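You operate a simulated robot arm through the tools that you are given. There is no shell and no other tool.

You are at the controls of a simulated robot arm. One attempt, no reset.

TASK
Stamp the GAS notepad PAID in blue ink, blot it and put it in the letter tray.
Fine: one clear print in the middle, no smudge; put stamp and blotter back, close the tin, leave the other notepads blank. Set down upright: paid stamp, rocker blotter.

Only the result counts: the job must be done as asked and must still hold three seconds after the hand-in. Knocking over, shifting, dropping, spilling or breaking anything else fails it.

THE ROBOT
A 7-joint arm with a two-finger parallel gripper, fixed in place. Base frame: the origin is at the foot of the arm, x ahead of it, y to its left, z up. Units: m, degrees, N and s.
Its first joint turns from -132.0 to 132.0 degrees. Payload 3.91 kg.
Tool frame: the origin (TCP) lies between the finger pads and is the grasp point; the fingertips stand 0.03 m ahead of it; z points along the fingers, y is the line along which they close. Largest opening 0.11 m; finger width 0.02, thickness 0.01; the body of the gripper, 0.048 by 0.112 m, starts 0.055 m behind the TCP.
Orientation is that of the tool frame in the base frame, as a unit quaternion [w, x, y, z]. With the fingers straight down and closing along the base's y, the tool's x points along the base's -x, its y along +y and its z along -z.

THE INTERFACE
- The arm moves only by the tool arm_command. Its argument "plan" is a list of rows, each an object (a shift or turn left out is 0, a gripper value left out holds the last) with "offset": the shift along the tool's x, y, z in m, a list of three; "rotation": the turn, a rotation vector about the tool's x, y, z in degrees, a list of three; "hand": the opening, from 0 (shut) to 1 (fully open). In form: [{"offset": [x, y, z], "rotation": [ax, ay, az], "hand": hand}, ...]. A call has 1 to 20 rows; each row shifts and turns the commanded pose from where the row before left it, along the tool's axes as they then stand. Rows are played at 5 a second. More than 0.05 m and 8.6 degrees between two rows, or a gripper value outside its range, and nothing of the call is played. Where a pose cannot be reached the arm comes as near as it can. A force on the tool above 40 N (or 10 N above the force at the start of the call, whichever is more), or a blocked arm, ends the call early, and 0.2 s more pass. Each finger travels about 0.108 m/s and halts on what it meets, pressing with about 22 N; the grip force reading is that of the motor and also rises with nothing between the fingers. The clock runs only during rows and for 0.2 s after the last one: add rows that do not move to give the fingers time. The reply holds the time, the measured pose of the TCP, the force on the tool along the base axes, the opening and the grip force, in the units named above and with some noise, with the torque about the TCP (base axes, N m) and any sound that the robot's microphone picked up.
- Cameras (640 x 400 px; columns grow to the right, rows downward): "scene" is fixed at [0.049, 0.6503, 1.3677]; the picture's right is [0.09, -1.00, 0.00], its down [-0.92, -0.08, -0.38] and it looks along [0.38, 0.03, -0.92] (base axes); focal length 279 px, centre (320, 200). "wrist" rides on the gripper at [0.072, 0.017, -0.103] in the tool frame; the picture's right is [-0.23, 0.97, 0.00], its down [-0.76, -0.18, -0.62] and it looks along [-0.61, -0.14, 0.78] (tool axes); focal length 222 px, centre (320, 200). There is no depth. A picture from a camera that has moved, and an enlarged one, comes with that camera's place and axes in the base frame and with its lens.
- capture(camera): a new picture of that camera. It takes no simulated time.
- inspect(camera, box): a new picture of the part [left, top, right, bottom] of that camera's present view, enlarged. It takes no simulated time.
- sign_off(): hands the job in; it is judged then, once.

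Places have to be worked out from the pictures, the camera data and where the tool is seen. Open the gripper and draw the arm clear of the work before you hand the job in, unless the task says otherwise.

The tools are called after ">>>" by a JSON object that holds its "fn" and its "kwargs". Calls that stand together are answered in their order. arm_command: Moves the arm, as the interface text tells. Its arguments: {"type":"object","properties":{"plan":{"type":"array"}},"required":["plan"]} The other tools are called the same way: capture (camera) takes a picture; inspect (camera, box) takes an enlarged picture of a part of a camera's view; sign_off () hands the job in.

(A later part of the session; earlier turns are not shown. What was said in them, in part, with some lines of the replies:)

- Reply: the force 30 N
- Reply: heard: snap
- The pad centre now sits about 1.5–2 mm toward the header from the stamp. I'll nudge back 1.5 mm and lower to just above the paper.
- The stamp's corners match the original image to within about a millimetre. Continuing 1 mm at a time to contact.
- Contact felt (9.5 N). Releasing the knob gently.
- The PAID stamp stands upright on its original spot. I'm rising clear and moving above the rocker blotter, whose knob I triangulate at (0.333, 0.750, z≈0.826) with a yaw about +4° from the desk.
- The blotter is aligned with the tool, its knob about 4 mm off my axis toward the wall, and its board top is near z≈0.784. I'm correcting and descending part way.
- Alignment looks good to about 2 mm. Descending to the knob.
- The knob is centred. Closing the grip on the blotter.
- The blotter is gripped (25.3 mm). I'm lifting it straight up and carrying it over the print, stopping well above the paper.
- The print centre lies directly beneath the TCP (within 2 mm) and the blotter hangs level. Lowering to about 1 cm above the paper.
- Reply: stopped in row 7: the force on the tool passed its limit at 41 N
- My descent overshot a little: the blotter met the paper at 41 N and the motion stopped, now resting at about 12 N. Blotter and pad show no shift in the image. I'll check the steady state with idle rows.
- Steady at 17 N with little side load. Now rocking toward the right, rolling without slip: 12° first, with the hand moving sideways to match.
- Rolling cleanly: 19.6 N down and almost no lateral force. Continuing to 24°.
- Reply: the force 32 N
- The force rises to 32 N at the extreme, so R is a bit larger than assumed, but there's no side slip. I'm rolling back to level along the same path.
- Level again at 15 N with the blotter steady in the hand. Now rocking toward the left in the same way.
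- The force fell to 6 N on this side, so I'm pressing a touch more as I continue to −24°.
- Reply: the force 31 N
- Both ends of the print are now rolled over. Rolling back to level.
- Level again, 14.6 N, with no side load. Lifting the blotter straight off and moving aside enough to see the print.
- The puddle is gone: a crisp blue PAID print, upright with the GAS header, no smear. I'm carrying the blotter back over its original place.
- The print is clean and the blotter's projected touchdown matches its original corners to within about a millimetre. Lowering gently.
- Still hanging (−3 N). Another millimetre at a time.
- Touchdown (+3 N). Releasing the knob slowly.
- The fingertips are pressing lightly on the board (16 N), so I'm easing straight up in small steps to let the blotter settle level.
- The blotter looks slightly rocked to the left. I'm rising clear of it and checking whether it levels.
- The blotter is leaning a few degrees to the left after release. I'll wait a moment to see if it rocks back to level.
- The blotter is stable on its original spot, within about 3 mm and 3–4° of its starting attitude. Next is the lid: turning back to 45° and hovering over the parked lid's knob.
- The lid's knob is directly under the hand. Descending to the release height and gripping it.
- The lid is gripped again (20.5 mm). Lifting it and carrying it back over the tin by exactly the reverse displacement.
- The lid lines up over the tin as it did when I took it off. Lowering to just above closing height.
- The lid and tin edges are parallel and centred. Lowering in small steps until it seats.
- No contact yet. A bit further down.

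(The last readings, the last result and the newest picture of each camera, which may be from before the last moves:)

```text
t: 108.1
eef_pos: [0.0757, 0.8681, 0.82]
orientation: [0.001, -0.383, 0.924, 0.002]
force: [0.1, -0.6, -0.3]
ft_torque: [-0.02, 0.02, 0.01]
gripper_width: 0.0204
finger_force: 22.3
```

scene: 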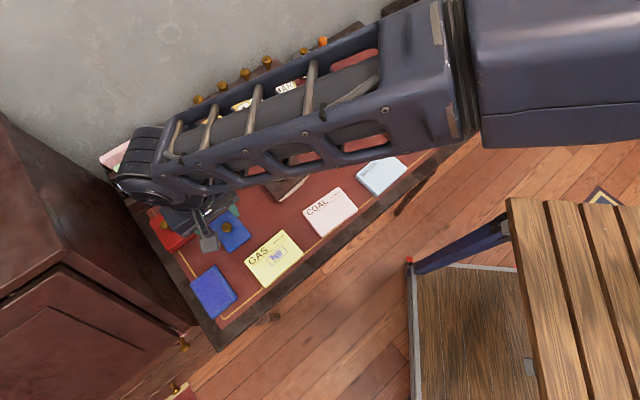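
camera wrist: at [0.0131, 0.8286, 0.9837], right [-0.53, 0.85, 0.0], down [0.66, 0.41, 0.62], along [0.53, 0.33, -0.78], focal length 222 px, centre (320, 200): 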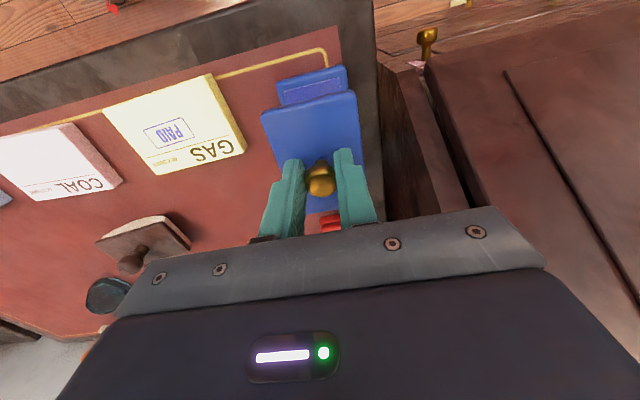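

>>> {"fn": "arm_command", "kwargs": {"plan": [{"offset": [0, 0, 0.001]}, {"offset": [0, 0, 0.001]}, {}]}}

>>> {"fn": "inspect", "kwargs": {"camera": "wrist", "box": [240, 60, 420, 200]}}

```text
t: 108.9
eef_pos: [0.0749, 0.8671, 0.8193]
orientation: [0.001, -0.383, 0.924, 0.003]
force: [-3.7, -8.7, 15.7]
ft_torque: [-0.21, 0.15, -0.05]
gripper_width: 0.0205
finger_force: 21.3
heard: snap
```

```text
2.86 times, centred on (330, 130) of wrist
camera zoom: at [0.0119, 0.8282, 0.9234], right [-0.53, 0.85, 0.0], down [0.66, 0.41, 0.63], along [0.53, 0.33, -0.78], focal length 635 px, centre (291, 400)
```

zoom: 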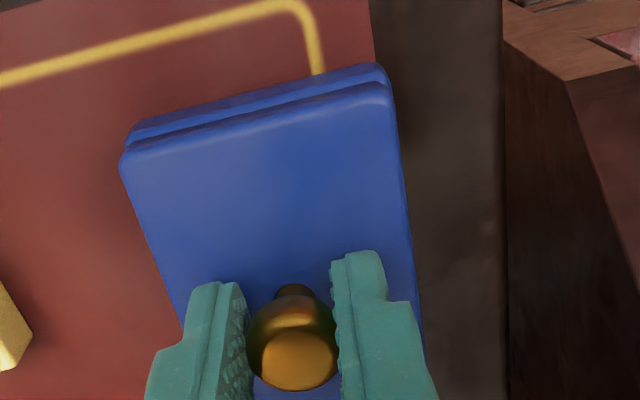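

A "snap" with 16 N: the lid has clicked shut. Releasing and rising.

>>> {"fn": "arm_command", "kwargs": {"plan": [{"offset": [0, 0, -0.001]}, {"hand": 0.2}, {"hand": 0.35}, {"hand": 0.5}, {}, {"offset": [0, 0, -0.01]}, {"offset": [0, 0, -0.03]}, {"offset": [0, 0, -0.04]}, {}]}}

>>> {"fn": "capture", "kwargs": {"camera": "wrist"}}

>>> {"fn": "inspect", "kwargs": {"camera": "wrist", "box": [240, 40, 420, 180]}}

```text
t: 110.9
eef_pos: [0.0752, 0.8676, 0.899]
orientation: [0.001, -0.383, 0.924, 0.001]
force: [0.5, -0.1, 0.3]
ft_torque: [-0.03, 0.01, 0.01]
gripper_width: 0.055
finger_force: 0.1
```

```text
taken
camera wrist: at [0.0119, 0.8281, 1.0034], right [-0.53, 0.85, 0.0], down [0.66, 0.41, 0.62], along [0.53, 0.33, -0.78], focal length 222 px, centre (320, 200)
```

wrist: 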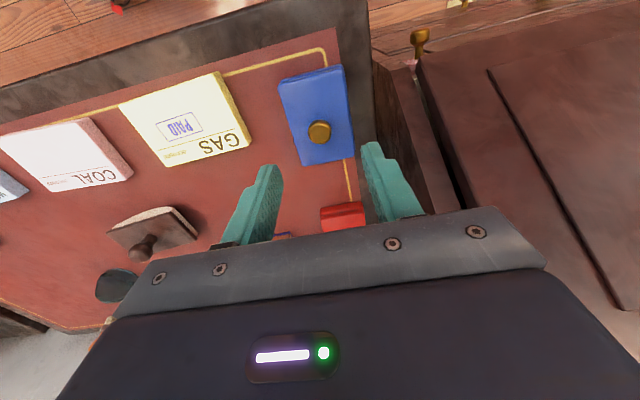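

```text
2.86 times, centred on (330, 110) of wrist
camera zoom: at [0.0119, 0.8281, 1.0034], right [-0.53, 0.85, 0.0], down [0.66, 0.41, 0.62], along [0.53, 0.33, -0.78], focal length 635 px, centre (291, 457)
```

zoom: 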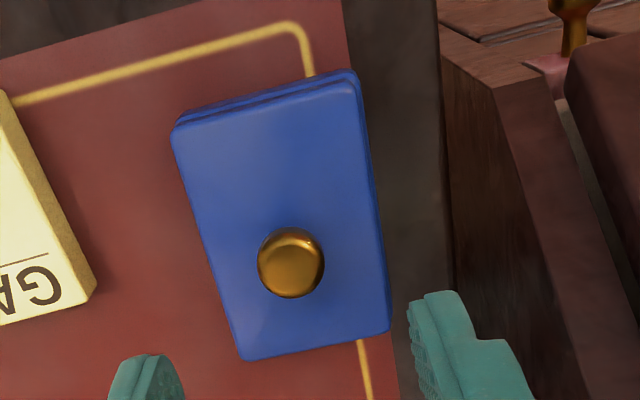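

The tin is closed and neat. Before taking the pad I'll go and measure the letter tray from above.

>>> {"fn": "arm_command", "kwargs": {"plan": [{"offset": [0, 0, -0.04]}, {"offset": [0, 0, -0.02]}, {"offset": [-0.0021, -0.0471, 0]}, {"offset": [-0.0021, -0.0471, 0]}, {"offset": [-0.0021, -0.0471, 0]}, {"offset": [-0.0021, -0.0471, 0]}, {"offset": [-0.0021, -0.0471, 0]}, {"offset": [-0.0021, -0.0471, 0]}, {"offset": [-0.0021, -0.0471, 0]}, {"offset": [-0.0021, -0.0471, 0]}, {"offset": [-0.0021, -0.0471, 0]}, {"offset": [-0.0021, -0.0471, 0]}, {"offset": [-0.0021, -0.0471, 0]}, {"offset": [-0.0021, -0.0471, 0]}, {"offset": [-0.0021, -0.0476, 0]}, {}, {}]}}

>>> {"fn": "capture", "kwargs": {"camera": "wrist"}}

>>> {"fn": "inspect", "kwargs": {"camera": "wrist", "box": [220, 40, 440, 180]}}

>>> {"fn": "capture", "kwargs": {"camera": "scene"}}

```text
t: 114.5
eef_pos: [0.5302, 0.4518, 0.9584]
orientation: [0.0, -0.382, 0.924, 0.001]
force: [0.8, -1.0, 0.3]
ft_torque: [-0.02, -0.02, 0.01]
gripper_width: 0.055
finger_force: 0.1
```

```text
taken
camera wrist: at [0.4662, 0.4122, 1.062], right [-0.53, 0.85, 0.0], down [0.66, 0.41, 0.62], along [0.53, 0.33, -0.78], focal length 222 px, centre (320, 200)
```

wrist: 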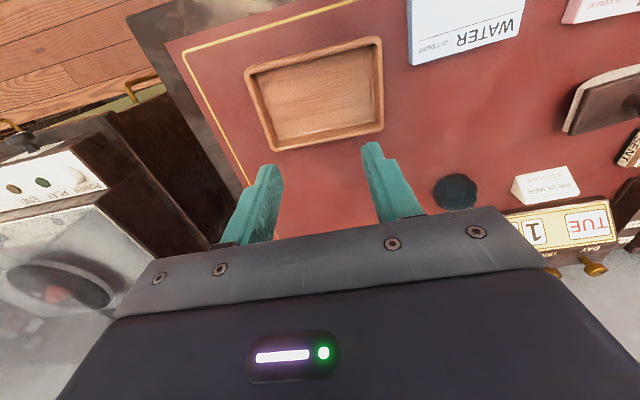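

```text
2.86 times, centred on (330, 110) of wrist
camera zoom: at [0.4662, 0.4122, 1.062], right [-0.53, 0.85, 0.0], down [0.66, 0.41, 0.62], along [0.53, 0.33, -0.78], focal length 635 px, centre (291, 457)
```

zoom: 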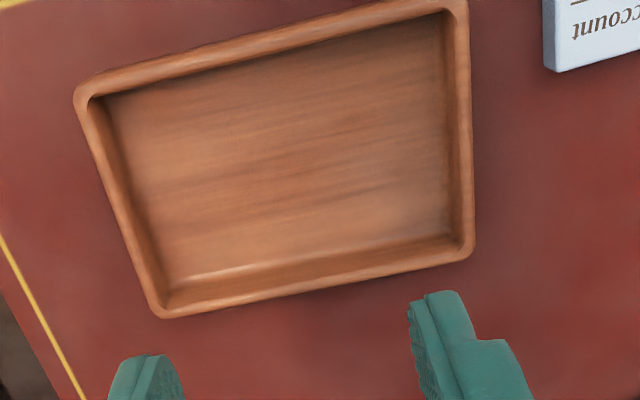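

```text
taken
```

scene: 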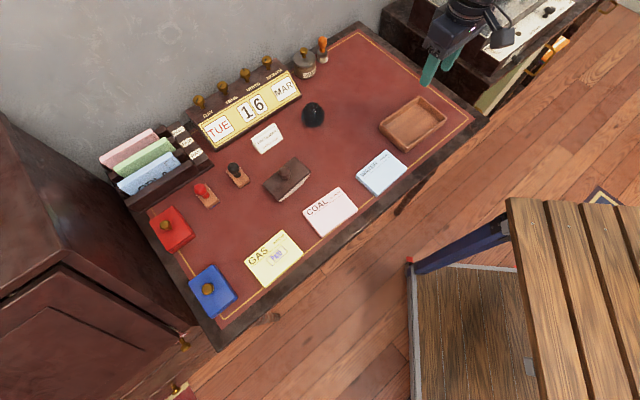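

The tray's inside is about 134 × 83 mm with its centre almost under the TCP, so the 104 × 70 mm pad held by its ends fits. I'll take one more pose reading here, then return to the GAS pad with the hand fully open.

>>> {"fn": "arm_command", "kwargs": {"plan": [{}, {}]}}

>>> {"fn": "arm_command", "kwargs": {"plan": [{}]}}

>>> {"fn": "arm_command", "kwargs": {"plan": [{}]}}

```text
t: 115.1
eef_pos: [0.53, 0.4526, 0.9594]
orientation: [0.0, -0.382, 0.924, 0.001]
force: [0.9, -0.1, 0.3]
ft_torque: [0.03, -0.02, 0.02]
gripper_width: 0.0548
finger_force: 0.1
```

```text
t: 115.5
eef_pos: [0.5291, 0.4515, 0.9573]
orientation: [0.0, -0.383, 0.924, 0.001]
force: [0.8, -0.5, 0.1]
ft_torque: [0.0, 0.02, 0.03]
gripper_width: 0.0551
finger_force: 0.0
```

```text
t: 115.9
eef_pos: [0.5289, 0.452, 0.9585]
orientation: [0.0, -0.382, 0.924, 0.001]
force: [0.2, 0.2, 0.0]
ft_torque: [0.01, 0.0, 0.01]
gripper_width: 0.0552
finger_force: 0.1
```

Averaged pose here is (0.5295, 0.452). Going back over the GAS pad with the hand fully open.

>>> {"fn": "arm_command", "kwargs": {"plan": [{"offset": [0.0044, 0.0436, 0], "hand": 1.0}, {"offset": [0.0044, 0.0436, 0]}, {"offset": [0.0044, 0.0436, 0]}, {"offset": [0.0044, 0.0436, 0]}, {"offset": [0.0044, 0.0436, 0]}, {"offset": [0.0044, 0.0436, 0]}, {"offset": [0.0044, 0.0436, 0]}, {"offset": [0.0044, 0.0436, 0]}, {"offset": [0.0044, 0.0436, 0]}, {"offset": [0.0044, 0.0436, 0]}, {"offset": [0.004, 0.0434, 0]}, {"rotation": [0, 0, -1.5]}, {}, {"offset": [0, 0, 0.04]}, {"offset": [0, 0, 0.04]}, {}, {}]}}

>>> {"fn": "capture", "kwargs": {"camera": "wrist"}}

>>> {"fn": "inspect", "kwargs": {"camera": "wrist", "box": [200, 40, 460, 200]}}

```text
t: 119.5
eef_pos: [0.1558, 0.7589, 0.8791]
orientation: [0.001, -0.394, 0.919, 0.001]
force: [0.1, 0.6, 0.2]
ft_torque: [-0.02, -0.03, 0.01]
gripper_width: 0.11
finger_force: 0.1
```

```text
taken
camera wrist: at [0.0927, 0.7178, 0.9827], right [-0.55, 0.84, 0.0], down [0.65, 0.43, 0.62], along [0.52, 0.34, -0.78], focal length 222 px, centre (320, 200)
```

wrist: 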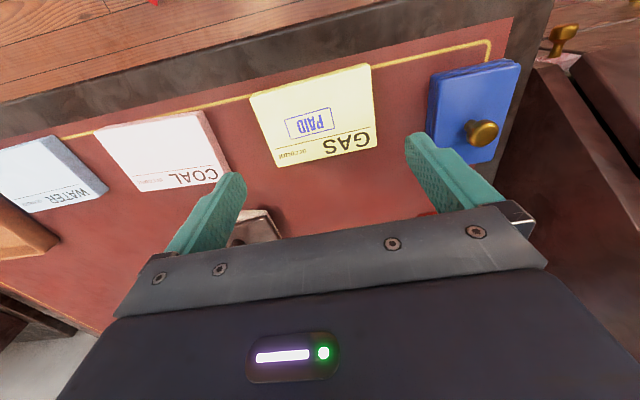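

```text
2.46 times, centred on (330, 120) of wrist
camera zoom: at [0.0927, 0.7178, 0.9827], right [-0.55, 0.84, 0.0], down [0.65, 0.43, 0.62], along [0.52, 0.34, -0.78], focal length 547 px, centre (295, 397)
```

zoom: 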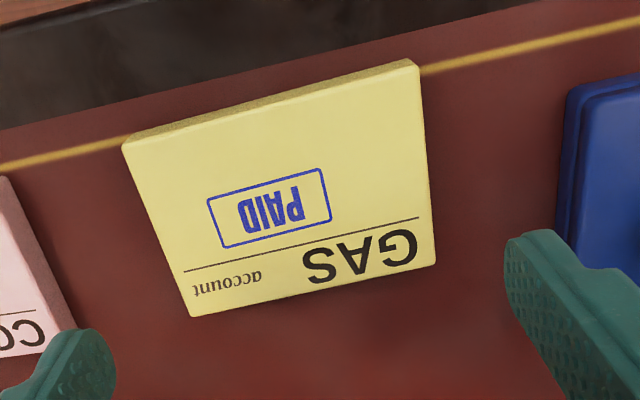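

The print is crisp and clean. The pad measures about 102–105 mm, its centre 1.5 mm off my axis. I'm correcting and lowering so the fingertips are just above the pad's ends.

>>> {"fn": "arm_command", "kwargs": {"plan": [{"offset": [0.0014, -0.0016, 0]}, {"offset": [0, 0, 0.03]}, {"offset": [0, 0, 0.025]}, {}, {}]}}

>>> {"fn": "capture", "kwargs": {"camera": "wrist"}}

>>> {"fn": "inspect", "kwargs": {"camera": "wrist", "box": [180, 100, 300, 220]}}

>>> {"fn": "inspect", "kwargs": {"camera": "wrist", "box": [350, 80, 470, 200]}}

```text
t: 120.7
eef_pos: [0.1538, 0.7571, 0.8225]
orientation: [0.001, -0.395, 0.919, 0.001]
force: [0.3, -1.2, 0.0]
ft_torque: [0.0, -0.01, 0.07]
gripper_width: 0.1101
finger_force: 0.1
```

```text
taken
camera wrist: at [0.092, 0.7159, 0.9267], right [-0.55, 0.84, 0.0], down [0.65, 0.43, 0.62], along [0.52, 0.34, -0.78], focal length 222 px, centre (320, 200)
```

wrist: 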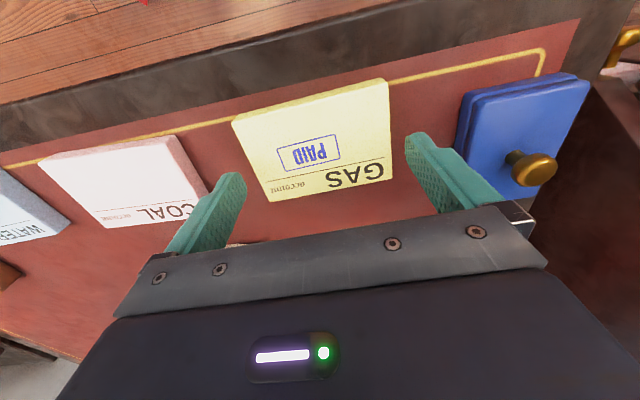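

```text
3.33 times, centred on (240, 160) of wrist
camera zoom: at [0.092, 0.7159, 0.9267], right [-0.55, 0.84, 0.0], down [0.65, 0.43, 0.62], along [0.52, 0.34, -0.78], focal length 740 px, centre (587, 333)
```

zoom: 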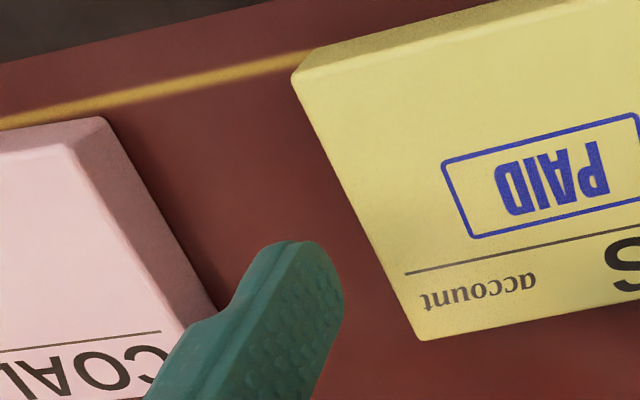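

```text
3.33 times, centred on (410, 140) of wrist
camera zoom: at [0.092, 0.7159, 0.9267], right [-0.55, 0.84, 0.0], down [0.65, 0.43, 0.62], along [0.52, 0.34, -0.78], focal length 740 px, centre (20, 400)
```

zoom: 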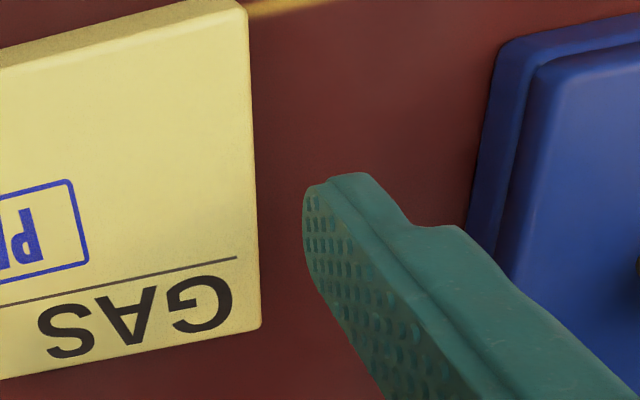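

The pad is centred between the fingers with about 3 mm clearance at each end. Descending alongside it.

>>> {"fn": "arm_command", "kwargs": {"plan": [{"offset": [0, -0.0007, 0.01]}, {"offset": [0, 0, 0.008]}, {"offset": [0, 0, 0.004]}, {}]}}

>>> {"fn": "capture", "kwargs": {"camera": "wrist"}}

>>> {"fn": "inspect", "kwargs": {"camera": "wrist", "box": [190, 100, 450, 240]}}

```text
t: 121.7
eef_pos: [0.1542, 0.7566, 0.8023]
orientation: [0.0, -0.394, 0.919, 0.001]
force: [0.3, -0.3, 0.3]
ft_torque: [-0.03, 0.02, 0.0]
gripper_width: 0.1102
finger_force: 0.1
```

```text
taken
camera wrist: at [0.0933, 0.7153, 0.9055], right [-0.55, 0.84, 0.0], down [0.65, 0.43, 0.62], along [0.52, 0.34, -0.78], focal length 222 px, centre (320, 200)
```

wrist: 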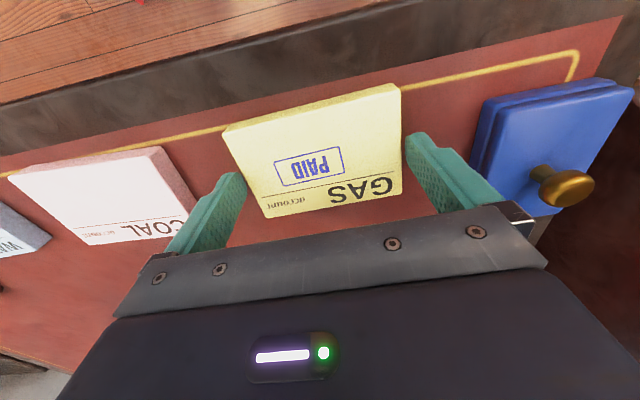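

```text
2.46 times, centred on (320, 170) of wrist
camera zoom: at [0.0933, 0.7153, 0.9055], right [-0.55, 0.84, 0.0], down [0.65, 0.43, 0.62], along [0.52, 0.34, -0.78], focal length 547 px, centre (320, 274)
```

zoom: 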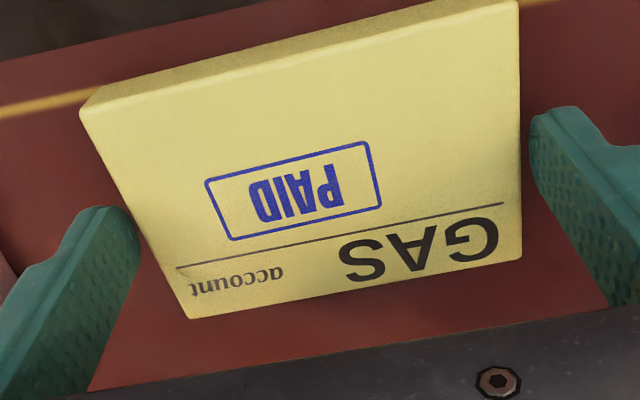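

The fingers straddle the pad ends freely. Going down the last few mm and closing on the pad.

>>> {"fn": "arm_command", "kwargs": {"plan": [{"offset": [0, 0, 0.004]}, {"offset": [0, 0, 0.003]}, {}, {"hand": 0.97}, {"hand": 0.94}, {"hand": 0.9}, {"hand": 0.8}, {}, {}]}}

>>> {"fn": "inspect", "kwargs": {"camera": "wrist", "box": [190, 100, 450, 240]}}

```text
t: 123.7
eef_pos: [0.156, 0.7565, 0.7958]
orientation: [0.001, -0.395, 0.919, 0.001]
force: [0.6, -0.3, -0.1]
ft_torque: [0.0, 0.03, -0.01]
gripper_width: 0.1043
finger_force: 22.2
```

```text
2.46 times, centred on (320, 170) of wrist
camera zoom: at [0.0936, 0.7152, 0.8986], right [-0.55, 0.84, 0.0], down [0.65, 0.43, 0.62], along [0.52, 0.34, -0.78], focal length 547 px, centre (320, 274)
```

zoom: 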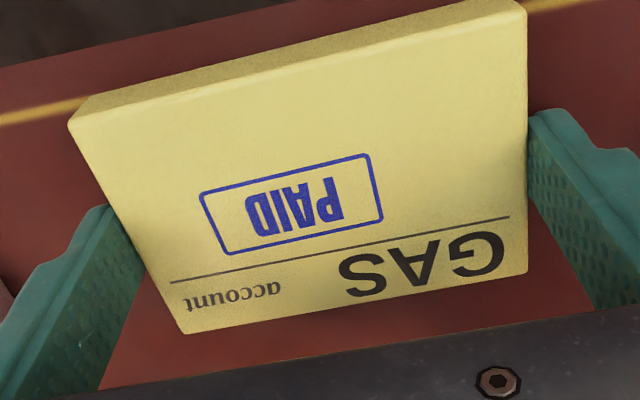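

The pad is gripped (104.3 mm, 22 N). Lifting slowly and checking that it comes up level.

>>> {"fn": "arm_command", "kwargs": {"plan": [{"hand": 0.5}, {"offset": [0, 0, -0.003]}, {"offset": [0, 0, -0.007]}, {"offset": [0, 0, -0.02]}, {"offset": [0, 0, -0.03]}, {"offset": [0, 0, -0.04]}, {}, {}]}}

>>> {"fn": "capture", "kwargs": {"camera": "wrist"}}

>>> {"fn": "inspect", "kwargs": {"camera": "wrist", "box": [190, 100, 450, 240]}}

>>> {"fn": "capture", "kwargs": {"camera": "scene"}}

```text
t: 125.5
eef_pos: [0.1559, 0.7551, 0.896]
orientation: [0.001, -0.395, 0.919, 0.001]
force: [0.0, 0.4, -1.6]
ft_torque: [-0.01, -0.01, 0.0]
gripper_width: 0.1046
finger_force: 22.3
```

```text
taken
camera wrist: at [0.0938, 0.7146, 0.9988], right [-0.55, 0.84, 0.0], down [0.65, 0.43, 0.62], along [0.52, 0.34, -0.78], focal length 222 px, centre (320, 200)
```

wrist: 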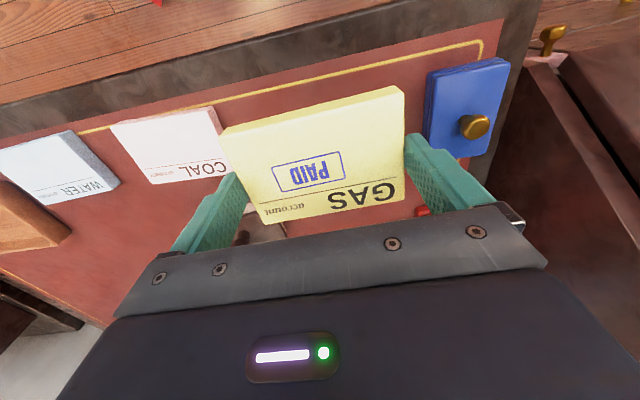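

```text
2.46 times, centred on (320, 170) of wrist
camera zoom: at [0.0938, 0.7146, 0.9988], right [-0.55, 0.84, 0.0], down [0.65, 0.43, 0.62], along [0.52, 0.34, -0.78], focal length 547 px, centre (320, 274)
```

zoom: 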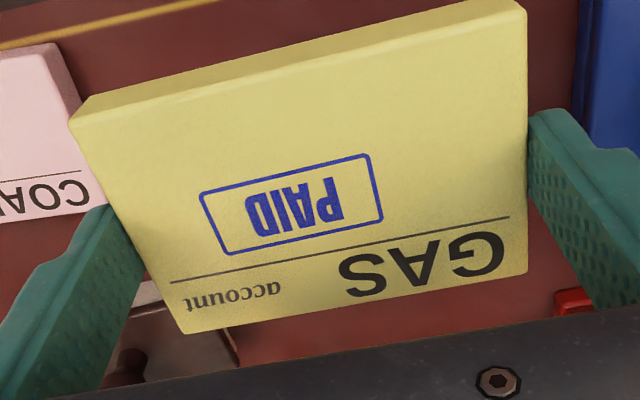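

```text
taken
```

scene: 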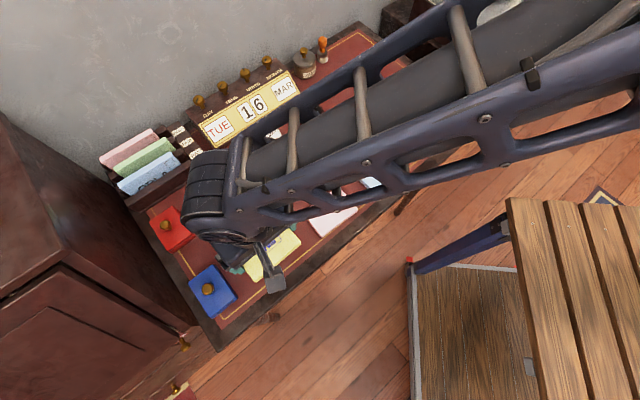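

The pad is held flat and firm. Carrying it high over to the tray, turning 1.5° to match.

>>> {"fn": "arm_command", "kwargs": {"plan": [{"offset": [0, 0, -0.025]}, {"rotation": [0, 0, 1.5]}, {"offset": [-0.00415, -0.0434, 0]}, {"offset": [-0.00415, -0.0434, 0]}, {"offset": [-0.00415, -0.0434, 0]}, {"offset": [-0.00415, -0.0434, 0]}, {"offset": [-0.00415, -0.0434, 0]}, {"offset": [-0.00415, -0.0434, 0]}, {"offset": [-0.00415, -0.0434, 0]}, {"offset": [-0.00415, -0.0434, 0]}, {"offset": [-0.00415, -0.0434, 0]}, {"offset": [-0.00415, -0.0434, 0]}, {"offset": [-0.0042, -0.0431, 0]}, {}, {}]}}

>>> {"fn": "capture", "kwargs": {"camera": "wrist"}}

>>> {"fn": "capture", "kwargs": {"camera": "scene"}}

>>> {"fn": "inspect", "kwargs": {"camera": "scene", "box": [340, 70, 480, 170]}}

```text
t: 128.7
eef_pos: [0.5269, 0.4515, 0.9187]
orientation: [0.001, -0.383, 0.924, 0.001]
force: [0.8, -0.5, -1.1]
ft_torque: [0.01, 0.03, -0.02]
gripper_width: 0.1045
finger_force: 22.3
```

```text
taken
camera wrist: at [0.4638, 0.4123, 1.0216], right [-0.53, 0.85, 0.0], down [0.66, 0.41, 0.62], along [0.53, 0.33, -0.78], focal length 222 px, centre (320, 200)
```

wrist: 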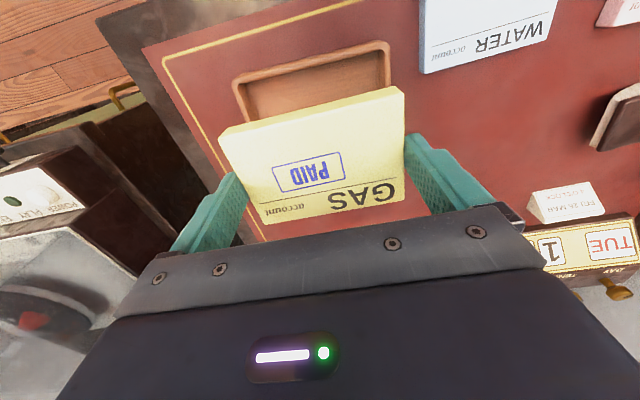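

```text
taken
```

scene: 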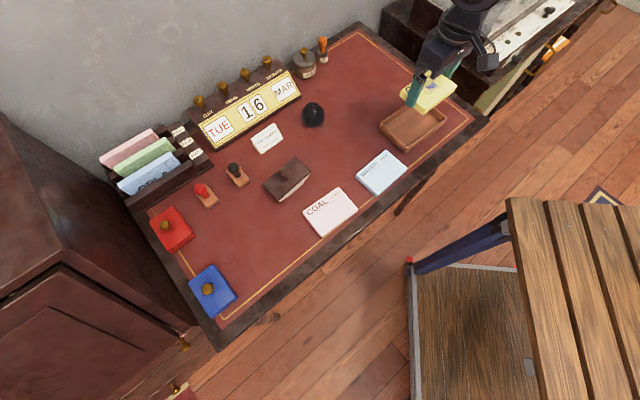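

```text
4.00 times, centred on (410, 120) of scene
camera zoom: at [0.049, 0.6503, 1.3677], right [0.09, -1.0, 0.0], down [-0.92, -0.08, -0.38], along [0.38, 0.03, -0.92], focal length 1116 px, centre (-40, 520)
```

zoom: 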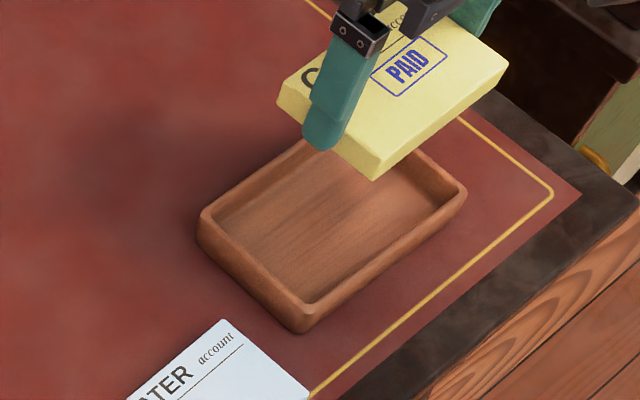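

Over the tray. I'm lowering to about 2 cm above the rim and checking alignment.

>>> {"fn": "arm_command", "kwargs": {"plan": [{"offset": [0, 0, 0.03]}, {"offset": [0, 0, 0.03]}, {"offset": [0, 0, 0.018]}, {}, {}]}}

>>> {"fn": "capture", "kwargs": {"camera": "wrist"}}

>>> {"fn": "inspect", "kwargs": {"camera": "scene", "box": [360, 80, 470, 160]}}

>>> {"fn": "inspect", "kwargs": {"camera": "wrist", "box": [190, 40, 450, 230]}}

```text
t: 129.9
eef_pos: [0.5261, 0.4514, 0.84]
orientation: [0.001, -0.383, 0.924, 0.002]
force: [0.1, 0.4, -2.5]
ft_torque: [-0.03, -0.01, 0.01]
gripper_width: 0.1047
finger_force: 21.6
```

```text
taken
camera wrist: at [0.4629, 0.412, 0.9432], right [-0.53, 0.85, 0.0], down [0.66, 0.41, 0.62], along [0.53, 0.33, -0.78], focal length 222 px, centre (320, 200)
```

wrist: 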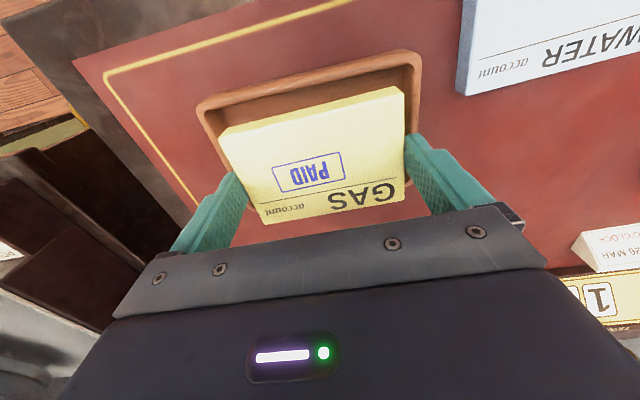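

```text
5.00 times, centred on (415, 120) of scene
camera zoom: at [0.049, 0.6503, 1.3677], right [0.09, -1.0, 0.0], down [-0.92, -0.08, -0.38], along [0.38, 0.03, -0.92], focal length 1395 px, centre (-155, 600)
```

zoom: 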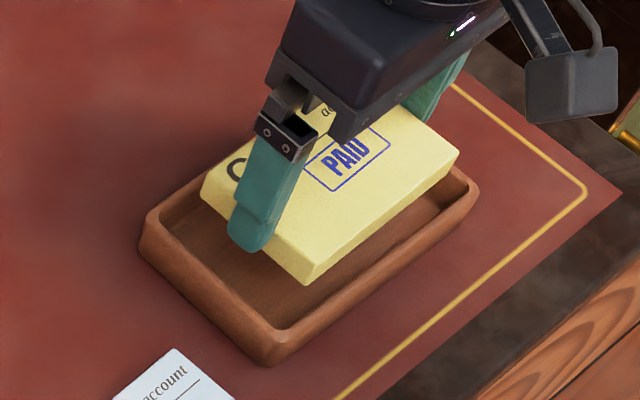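

```text
2.11 times, centred on (320, 135) of wrist
camera zoom: at [0.4629, 0.412, 0.9432], right [-0.53, 0.85, 0.0], down [0.66, 0.41, 0.62], along [0.53, 0.33, -0.78], focal length 468 px, centre (320, 337)
```

zoom: 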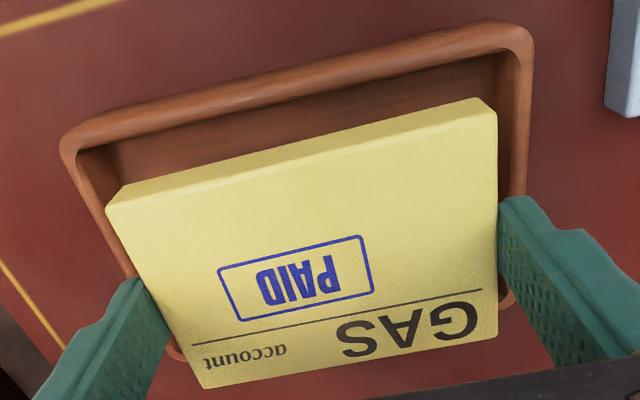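

I'd like a finer check of the gaps between pad and tray walls before inserting.

>>> {"fn": "inspect", "kwargs": {"camera": "wrist", "box": [190, 80, 290, 220]}}

>>> {"fn": "inspect", "kwargs": {"camera": "wrist", "box": [360, 40, 460, 180]}}

>>> {"fn": "inspect", "kwargs": {"camera": "scene", "box": [375, 105, 435, 160]}}

>>> {"fn": "inspect", "kwargs": {"camera": "scene", "box": [410, 80, 470, 140]}}

```text
2.86 times, centred on (240, 150) of wrist
camera zoom: at [0.4629, 0.412, 0.9432], right [-0.53, 0.85, 0.0], down [0.66, 0.41, 0.62], along [0.53, 0.33, -0.78], focal length 635 px, centre (549, 343)
```

zoom: 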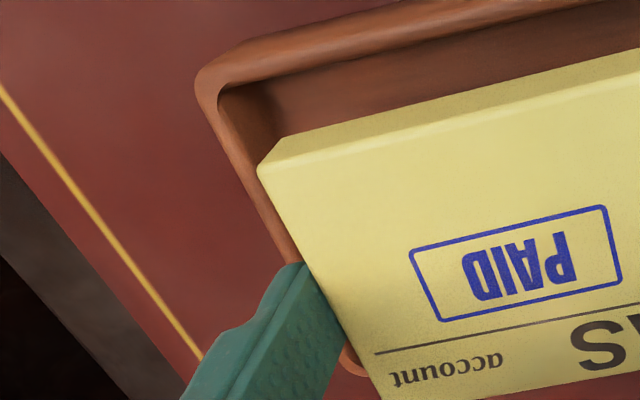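

```text
2.86 times, centred on (410, 110) of wrist
camera zoom: at [0.4629, 0.412, 0.9432], right [-0.53, 0.85, 0.0], down [0.66, 0.41, 0.62], along [0.53, 0.33, -0.78], focal length 635 px, centre (63, 457)
```

zoom: 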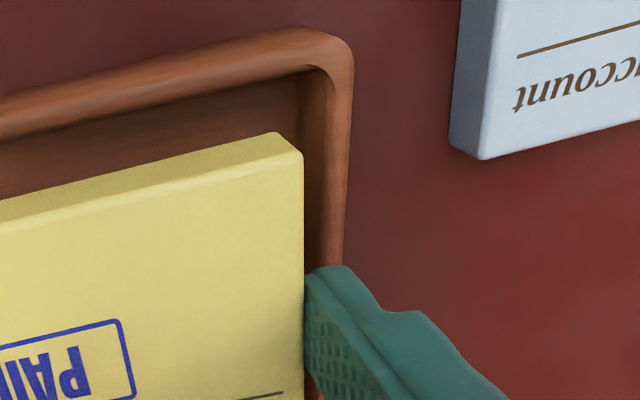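

```text
7.27 times, centred on (405, 132) of scene
camera zoom: at [0.049, 0.6503, 1.3677], right [0.09, -1.0, 0.0], down [-0.92, -0.08, -0.38], along [0.38, 0.03, -0.92], focal length 2030 px, centre (-298, 691)
```

zoom: 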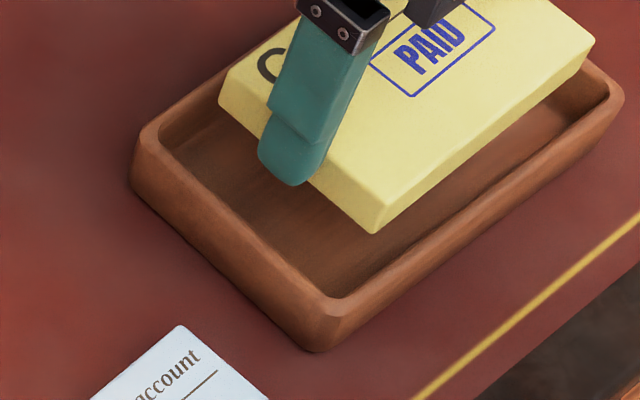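

```text
6.67 times, centred on (440, 110) of scene
camera zoom: at [0.049, 0.6503, 1.3677], right [0.09, -1.0, 0.0], down [-0.92, -0.08, -0.38], along [0.38, 0.03, -0.92], focal length 1860 px, centre (-480, 800)
```

zoom: 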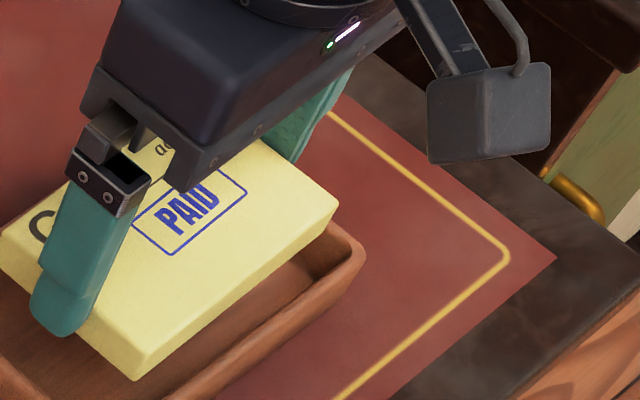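

The rim stands about 30 mm high. The pad should shift about 3 mm toward the robot and turn about 1.2° to sit square in the tray, so I'm applying that and re-checking.

>>> {"fn": "arm_command", "kwargs": {"plan": [{"offset": [0.003, -0.0005, 0]}, {"rotation": [0, 0, 1.2]}, {"offset": [0, 0, 0.01]}, {}, {}]}}

>>> {"fn": "inspect", "kwargs": {"camera": "wrist", "box": [190, 40, 450, 230]}}

>>> {"fn": "inspect", "kwargs": {"camera": "scene", "box": [365, 85, 465, 160]}}

```text
t: 131.1
eef_pos: [0.5242, 0.4507, 0.8302]
orientation: [0.0, -0.373, 0.928, 0.001]
force: [-0.3, 0.1, -1.1]
ft_torque: [-0.01, 0.02, 0.01]
gripper_width: 0.1045
finger_force: 22.3
```

```text
2.11 times, centred on (320, 135) of wrist
camera zoom: at [0.4603, 0.4109, 0.9342], right [-0.51, 0.86, 0.0], down [0.67, 0.4, 0.62], along [0.54, 0.32, -0.78], focal length 468 px, centre (320, 337)
```

zoom: 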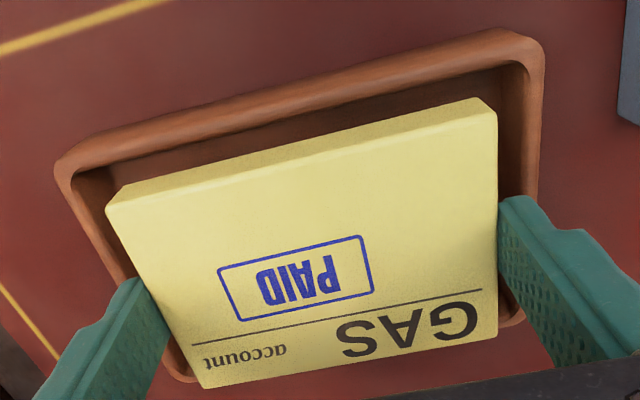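

```text
5.33 times, centred on (415, 122) of scene
camera zoom: at [0.049, 0.6503, 1.3677], right [0.09, -1.0, 0.0], down [-0.92, -0.08, -0.38], along [0.38, 0.03, -0.92], focal length 1488 px, centre (-187, 613)
```

zoom: 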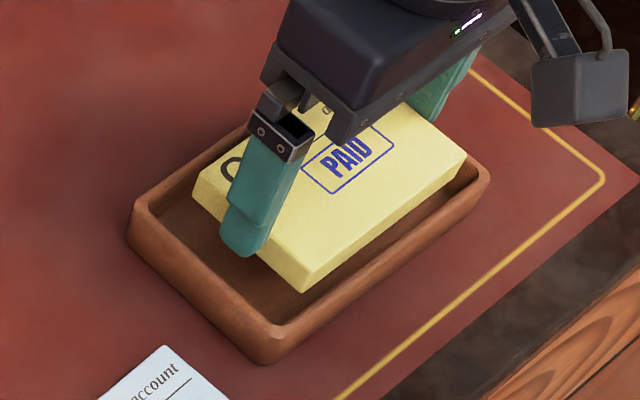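

The pad is now square and centred over the opening. Lowering it into the tray in stages.

>>> {"fn": "arm_command", "kwargs": {"plan": [{"offset": [0, 0, 0.005]}, {"offset": [0, 0, 0.005]}, {"offset": [0, 0, 0.004]}, {}]}}

>>> {"fn": "inspect", "kwargs": {"camera": "wrist", "box": [190, 40, 450, 230]}}

>>> {"fn": "inspect", "kwargs": {"camera": "scene", "box": [365, 85, 465, 160]}}

```text
t: 132.1
eef_pos: [0.5252, 0.4493, 0.8167]
orientation: [0.001, -0.373, 0.928, 0.001]
force: [-0.6, 1.0, -1.2]
ft_torque: [0.0, 0.0, 0.04]
gripper_width: 0.1043
finger_force: 21.5
```

```text
2.11 times, centred on (320, 135) of wrist
camera zoom: at [0.4597, 0.4101, 0.9205], right [-0.51, 0.86, 0.0], down [0.67, 0.4, 0.62], along [0.54, 0.32, -0.78], focal length 468 px, centre (320, 337)
```

zoom: 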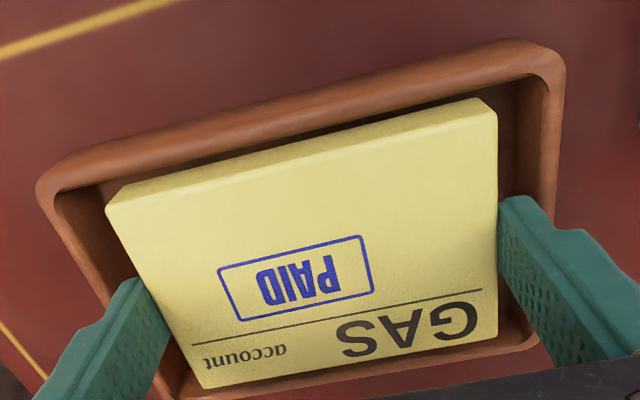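

```text
5.33 times, centred on (415, 122) of scene
camera zoom: at [0.049, 0.6503, 1.3677], right [0.09, -1.0, 0.0], down [-0.92, -0.08, -0.38], along [0.38, 0.03, -0.92], focal length 1488 px, centre (-187, 613)
```

zoom: 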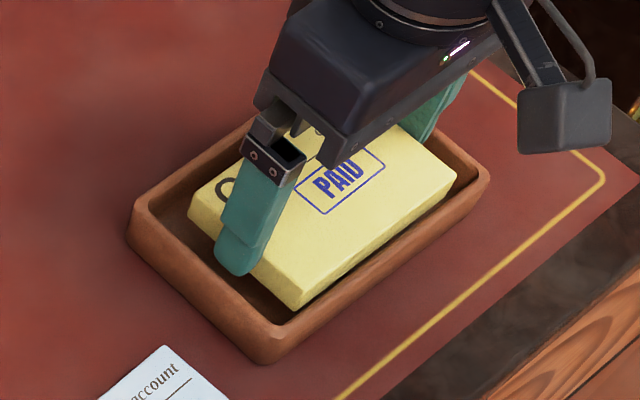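

No contact and even gaps all round. Continuing down to the tray floor.

>>> {"fn": "arm_command", "kwargs": {"plan": [{"offset": [0, 0, 0.004]}, {"offset": [0, 0, 0.003]}, {"offset": [0, 0, 0.002]}, {}]}}

```text
t: 133.1
eef_pos: [0.5236, 0.4485, 0.8081]
orientation: [0.0, -0.373, 0.928, 0.001]
force: [0.4, -0.2, -1.8]
ft_torque: [-0.03, 0.0, 0.01]
gripper_width: 0.1045
finger_force: 22.5
```

>>> {"fn": "arm_command", "kwargs": {"plan": [{"offset": [0, 0, 0.002]}, {"offset": [0, 0, 0.0015]}, {}]}}

```text
t: 133.9
eef_pos: [0.5244, 0.4483, 0.8039]
orientation: [0.0, -0.373, 0.928, 0.001]
force: [0.2, 0.5, -0.9]
ft_torque: [0.0, -0.04, -0.03]
gripper_width: 0.1045
finger_force: 21.8
```

>>> {"fn": "arm_command", "kwargs": {"plan": [{"offset": [0, 0, 0.0015]}, {"offset": [0, 0, 0.001]}, {}]}}

>>> {"fn": "inspect", "kwargs": {"camera": "scene", "box": [365, 85, 465, 160]}}

```text
t: 134.7
eef_pos: [0.5249, 0.448, 0.8025]
orientation: [0.001, -0.374, 0.928, 0.001]
force: [0.1, 0.0, -0.4]
ft_torque: [0.02, -0.04, -0.03]
gripper_width: 0.1044
finger_force: 21.4
```

```text
5.33 times, centred on (415, 122) of scene
camera zoom: at [0.049, 0.6503, 1.3677], right [0.09, -1.0, 0.0], down [-0.92, -0.08, -0.38], along [0.38, 0.03, -0.92], focal length 1488 px, centre (-187, 613)
```

zoom: 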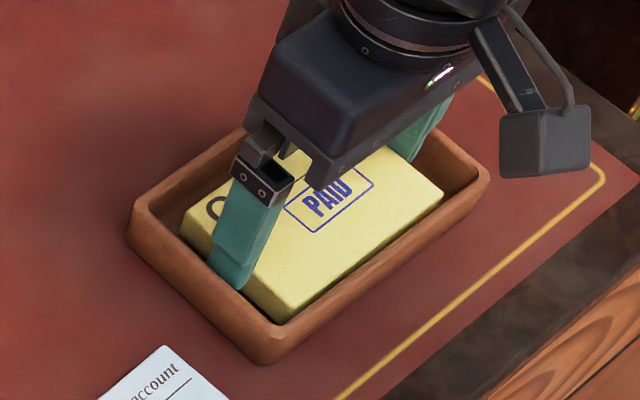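

Nearly there. Continuing by millimetres.

>>> {"fn": "arm_command", "kwargs": {"plan": [{"offset": [0, 0, 0.001]}, {"offset": [0, 0, 0.001]}, {}]}}

```text
t: 135.5
eef_pos: [0.5231, 0.4499, 0.7992]
orientation: [0.001, -0.374, 0.928, 0.001]
force: [-0.3, -0.6, 0.0]
ft_torque: [-0.07, -0.09, -0.02]
gripper_width: 0.1044
finger_force: 22.2
```

>>> {"fn": "arm_command", "kwargs": {"plan": [{"offset": [0, 0, 0.001]}, {}]}}

```text
t: 136.1
eef_pos: [0.5255, 0.4485, 0.8005]
orientation: [0.002, -0.372, 0.928, 0.001]
force: [1.9, -6.2, 17.2]
ft_torque: [-0.22, -0.12, 0.01]
gripper_width: 0.1044
finger_force: 22.1
```

Contact with the tray floor (17 N). Backing off half a millimetre and opening just enough to free the pad.

>>> {"fn": "arm_command", "kwargs": {"plan": [{"offset": [0, 0, -0.0007]}, {"hand": 0.955}, {"hand": 0.965}, {"hand": 0.972}, {}, {}]}}

>>> {"fn": "inspect", "kwargs": {"camera": "wrist", "box": [190, 60, 450, 250]}}

>>> {"fn": "inspect", "kwargs": {"camera": "scene", "box": [365, 85, 465, 160]}}

```text
t: 137.5
eef_pos: [0.5242, 0.4505, 0.7988]
orientation: [0.0, -0.373, 0.928, 0.001]
force: [-0.3, -0.4, -0.1]
ft_torque: [0.02, -0.02, 0.07]
gripper_width: 0.1068
finger_force: 0.0
```

```text
2.11 times, centred on (320, 155) of wrist
camera zoom: at [0.4599, 0.4111, 0.903], right [-0.51, 0.86, 0.0], down [0.67, 0.4, 0.62], along [0.54, 0.32, -0.78], focal length 468 px, centre (320, 295)
```

zoom: 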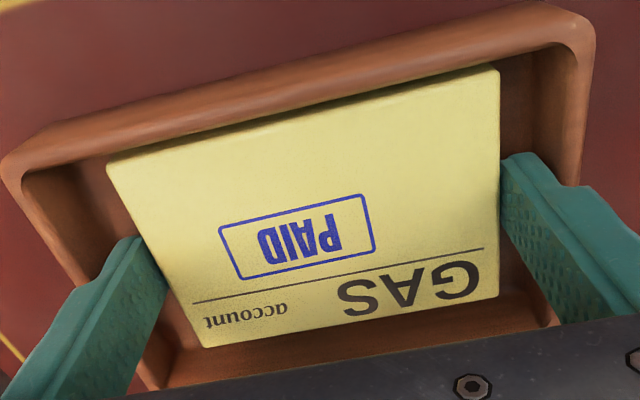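

```text
5.33 times, centred on (415, 122) of scene
camera zoom: at [0.049, 0.6503, 1.3677], right [0.09, -1.0, 0.0], down [-0.92, -0.08, -0.38], along [0.38, 0.03, -0.92], focal length 1488 px, centre (-187, 613)
```

zoom: 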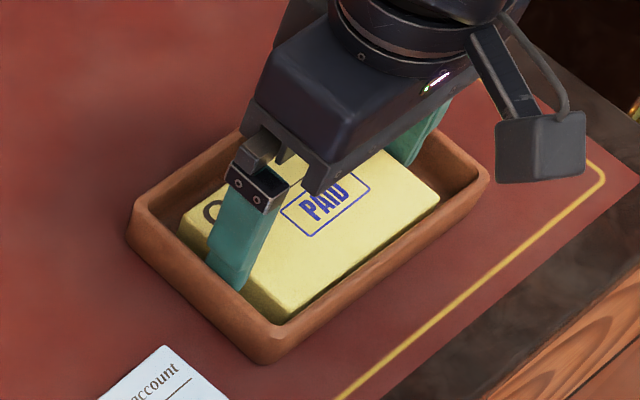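

The pad is released in the tray, and forces are zero. Raising the hand straight out.

>>> {"fn": "arm_command", "kwargs": {"plan": [{"offset": [0, 0, -0.003]}, {"offset": [0, 0, -0.007]}, {"offset": [0, 0, -0.015]}, {"offset": [0, 0, -0.025]}, {}]}}

>>> {"fn": "inspect", "kwargs": {"camera": "wrist", "box": [190, 40, 450, 230]}}

>>> {"fn": "inspect", "kwargs": {"camera": "scene", "box": [365, 85, 465, 160]}}

```text
t: 138.7
eef_pos: [0.5223, 0.449, 0.8493]
orientation: [0.0, -0.374, 0.928, 0.001]
force: [-0.3, -0.6, -0.1]
ft_torque: [-0.02, -0.02, 0.0]
gripper_width: 0.1068
finger_force: 0.1
```

```text
2.11 times, centred on (320, 135) of wrist
camera zoom: at [0.4589, 0.4106, 0.9532], right [-0.51, 0.86, 0.0], down [0.67, 0.4, 0.62], along [0.54, 0.32, -0.78], focal length 468 px, centre (320, 337)
```

zoom: 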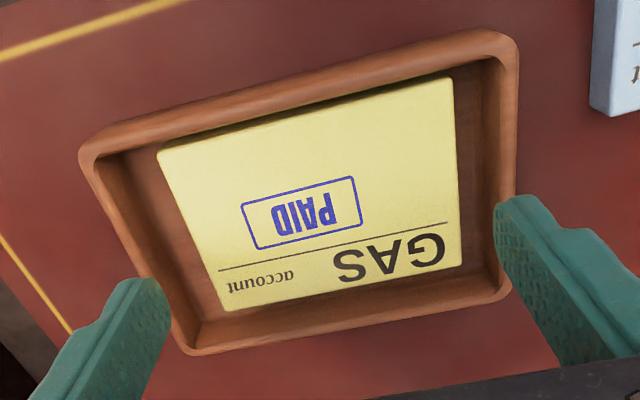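

```text
5.33 times, centred on (415, 122) of scene
camera zoom: at [0.049, 0.6503, 1.3677], right [0.09, -1.0, 0.0], down [-0.92, -0.08, -0.38], along [0.38, 0.03, -0.92], focal length 1488 px, centre (-187, 613)
```

zoom: 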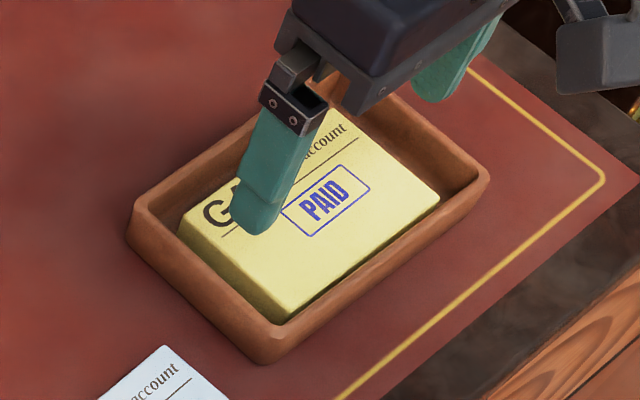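

The GAS pad lies flat in the tray with the clean print face up. I'm raising the arm and drawing it back clear of the desk, then doing a full check.

>>> {"fn": "arm_command", "kwargs": {"plan": [{"offset": [0, 0, -0.04], "hand": 1.0}, {"offset": [0, 0, -0.04]}, {"offset": [0, 0, -0.04]}, {"offset": [0, 0, -0.04]}, {"offset": [0.04, 0, 0]}, {"offset": [0.04, 0, 0]}, {"offset": [0.04, 0, 0]}, {"offset": [0.04, 0, 0]}, {}]}}

>>> {"fn": "capture", "kwargs": {"camera": "scene"}}

>>> {"fn": "inspect", "kwargs": {"camera": "scene", "box": [255, 150, 325, 205]}}

>>> {"fn": "inspect", "kwargs": {"camera": "scene", "box": [150, 150, 310, 325]}}

>>> {"fn": "capture", "kwargs": {"camera": "wrist"}}

```text
t: 140.7
eef_pos: [0.4093, 0.3376, 1.0108]
orientation: [0.001, -0.373, 0.928, 0.002]
force: [1.3, -0.7, 0.4]
ft_torque: [-0.04, 0.05, 0.0]
gripper_width: 0.1102
finger_force: 0.0
```

```text
taken
```

scene: 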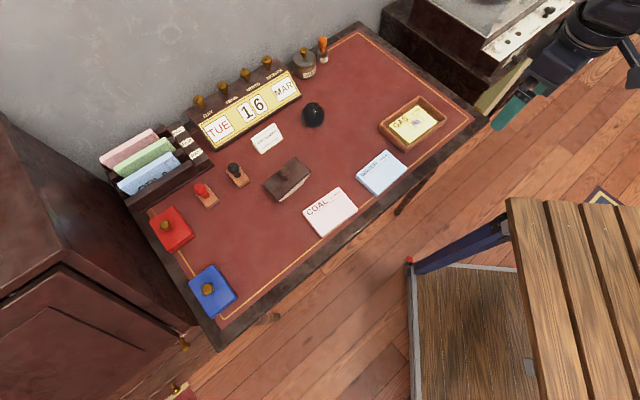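

```text
7.27 times, centred on (290, 178) of scene
camera zoom: at [0.049, 0.6503, 1.3677], right [0.09, -1.0, 0.0], down [-0.92, -0.08, -0.38], along [0.38, 0.03, -0.92], focal length 2030 px, centre (538, 364)
```

zoom: 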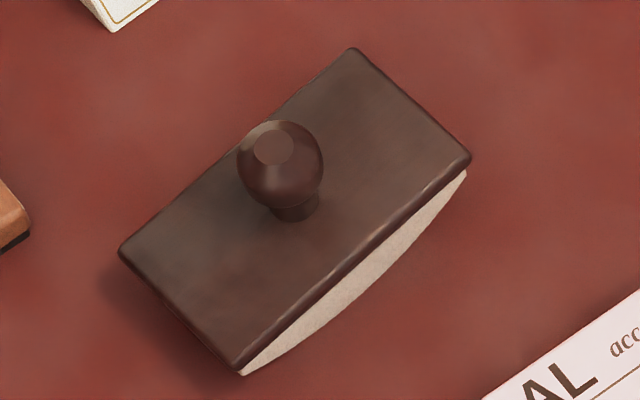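

```text
2.29 times, centred on (230, 238) of scene
camera zoom: at [0.049, 0.6503, 1.3677], right [0.09, -1.0, 0.0], down [-0.92, -0.08, -0.38], along [0.38, 0.03, -0.92], focal length 638 px, centre (526, 114)
```

zoom: 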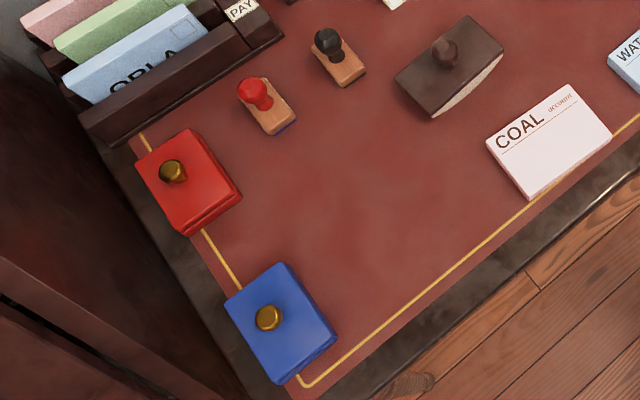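

```text
taken
camera wrist: at [0.3449, 0.2991, 1.1136], right [-0.51, 0.86, 0.0], down [0.67, 0.4, 0.62], along [0.54, 0.32, -0.78], focal length 222 px, centre (320, 200)
```

wrist: 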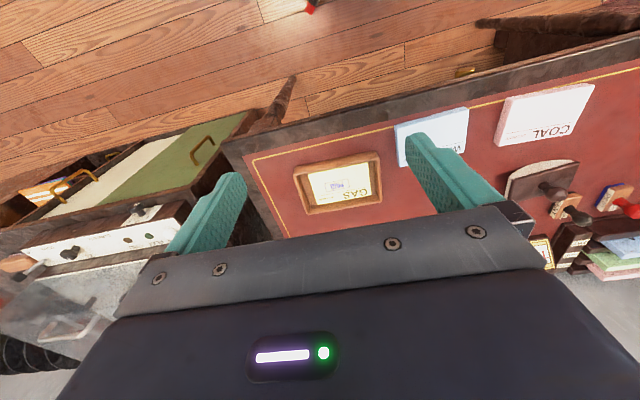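

Everything is in place. I'll take a closer look at the blotter's tilt from this angle before deciding whether it needs levelling.

>>> {"fn": "inspect", "kwargs": {"camera": "wrist", "box": [490, 140, 640, 240]}}

>>> {"fn": "inspect", "kwargs": {"camera": "scene", "box": [370, 90, 455, 155]}}

>>> {"fn": "inspect", "kwargs": {"camera": "scene", "box": [185, 170, 230, 215]}}

```text
4.00 times, centred on (565, 190) of wrist
camera zoom: at [0.3449, 0.2991, 1.1136], right [-0.51, 0.86, 0.0], down [0.67, 0.4, 0.62], along [0.54, 0.32, -0.78], focal length 888 px, centre (-660, 240)
```

zoom: 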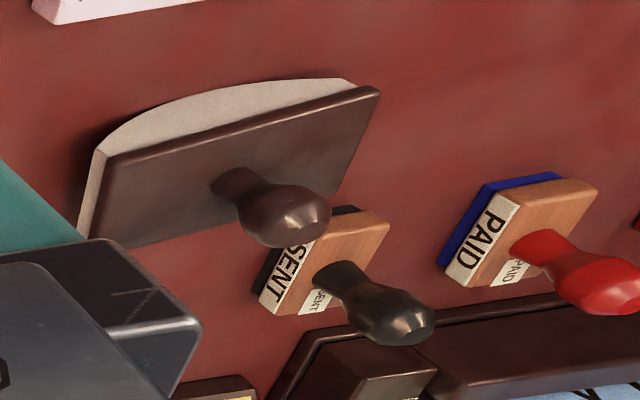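

```text
6.15 times, centred on (412, 122) of scene
camera zoom: at [0.049, 0.6503, 1.3677], right [0.09, -1.0, 0.0], down [-0.92, -0.08, -0.38], along [0.38, 0.03, -0.92], focal length 1717 px, centre (-249, 677)
```

zoom: 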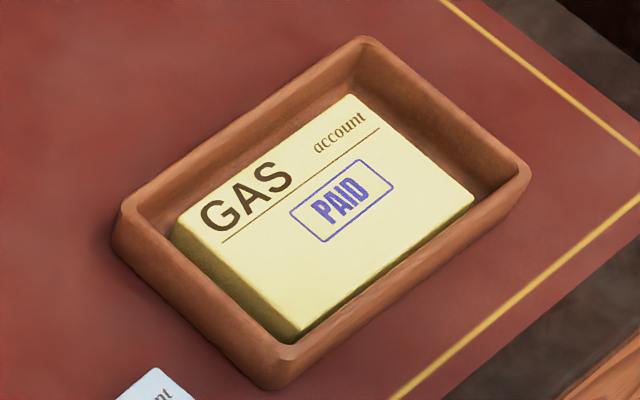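

```text
8.89 times, centred on (208, 192) of scene
camera zoom: at [0.049, 0.6503, 1.3677], right [0.09, -1.0, 0.0], down [-0.92, -0.08, -0.38], along [0.38, 0.03, -0.92], focal length 2481 px, centre (1320, 267)
```

zoom: 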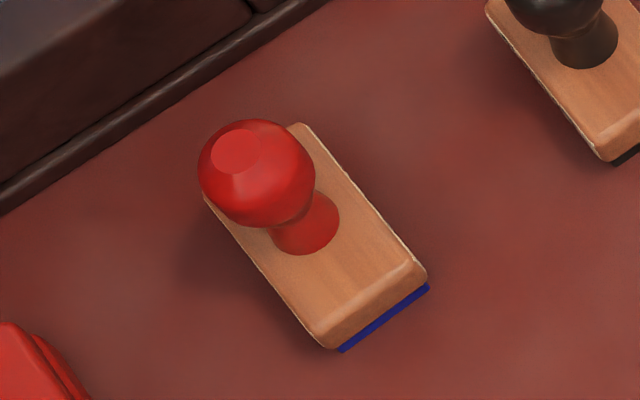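

The PAID print is crisp, the pad lies flat in the tray, and the stamp and blotter stand back in their places (blotter within a few degrees of level and stable). The tin is snapped shut, the COAL and WATER pads are blank, and the arm is open and clear. Handing in.

>>> {"fn": "sign_off", "kwargs": {}}

```text
The job is handed in.
```

I stamped the GAS notepad PAID in blue, blotted it and put it in the letter tray. I have handed the job in but have had no verdict back.

- **Print:** There is one print, crisp and the right way up with the header. It sits about 7 mm to the right of centre and 3 mm low. Wet ink puddled over the letters at first, but the blotter took it all up and left no smear.
- **Blotting:** I lowered the blotter slightly too far and it met the paper at 41 N, which stopped the arm. The pictures showed no shift or damage, and I then rocked it both ways over the print.
- **Stamp:** The PAID stamp is standing upright, within a millimetre or two of where it stood.
- **Blotter:** The rocker blotter is back within about 3 mm of its place. It leans about 3–4° to the left, having rocked slightly as I let go. It has stayed put since, so I left it.
- **Tin and other pads:** The blue tin's lid snapped shut. The COAL and WATER pads are blank, and nothing else appears to have moved.

The gripper is open and the arm is clear of the desk.
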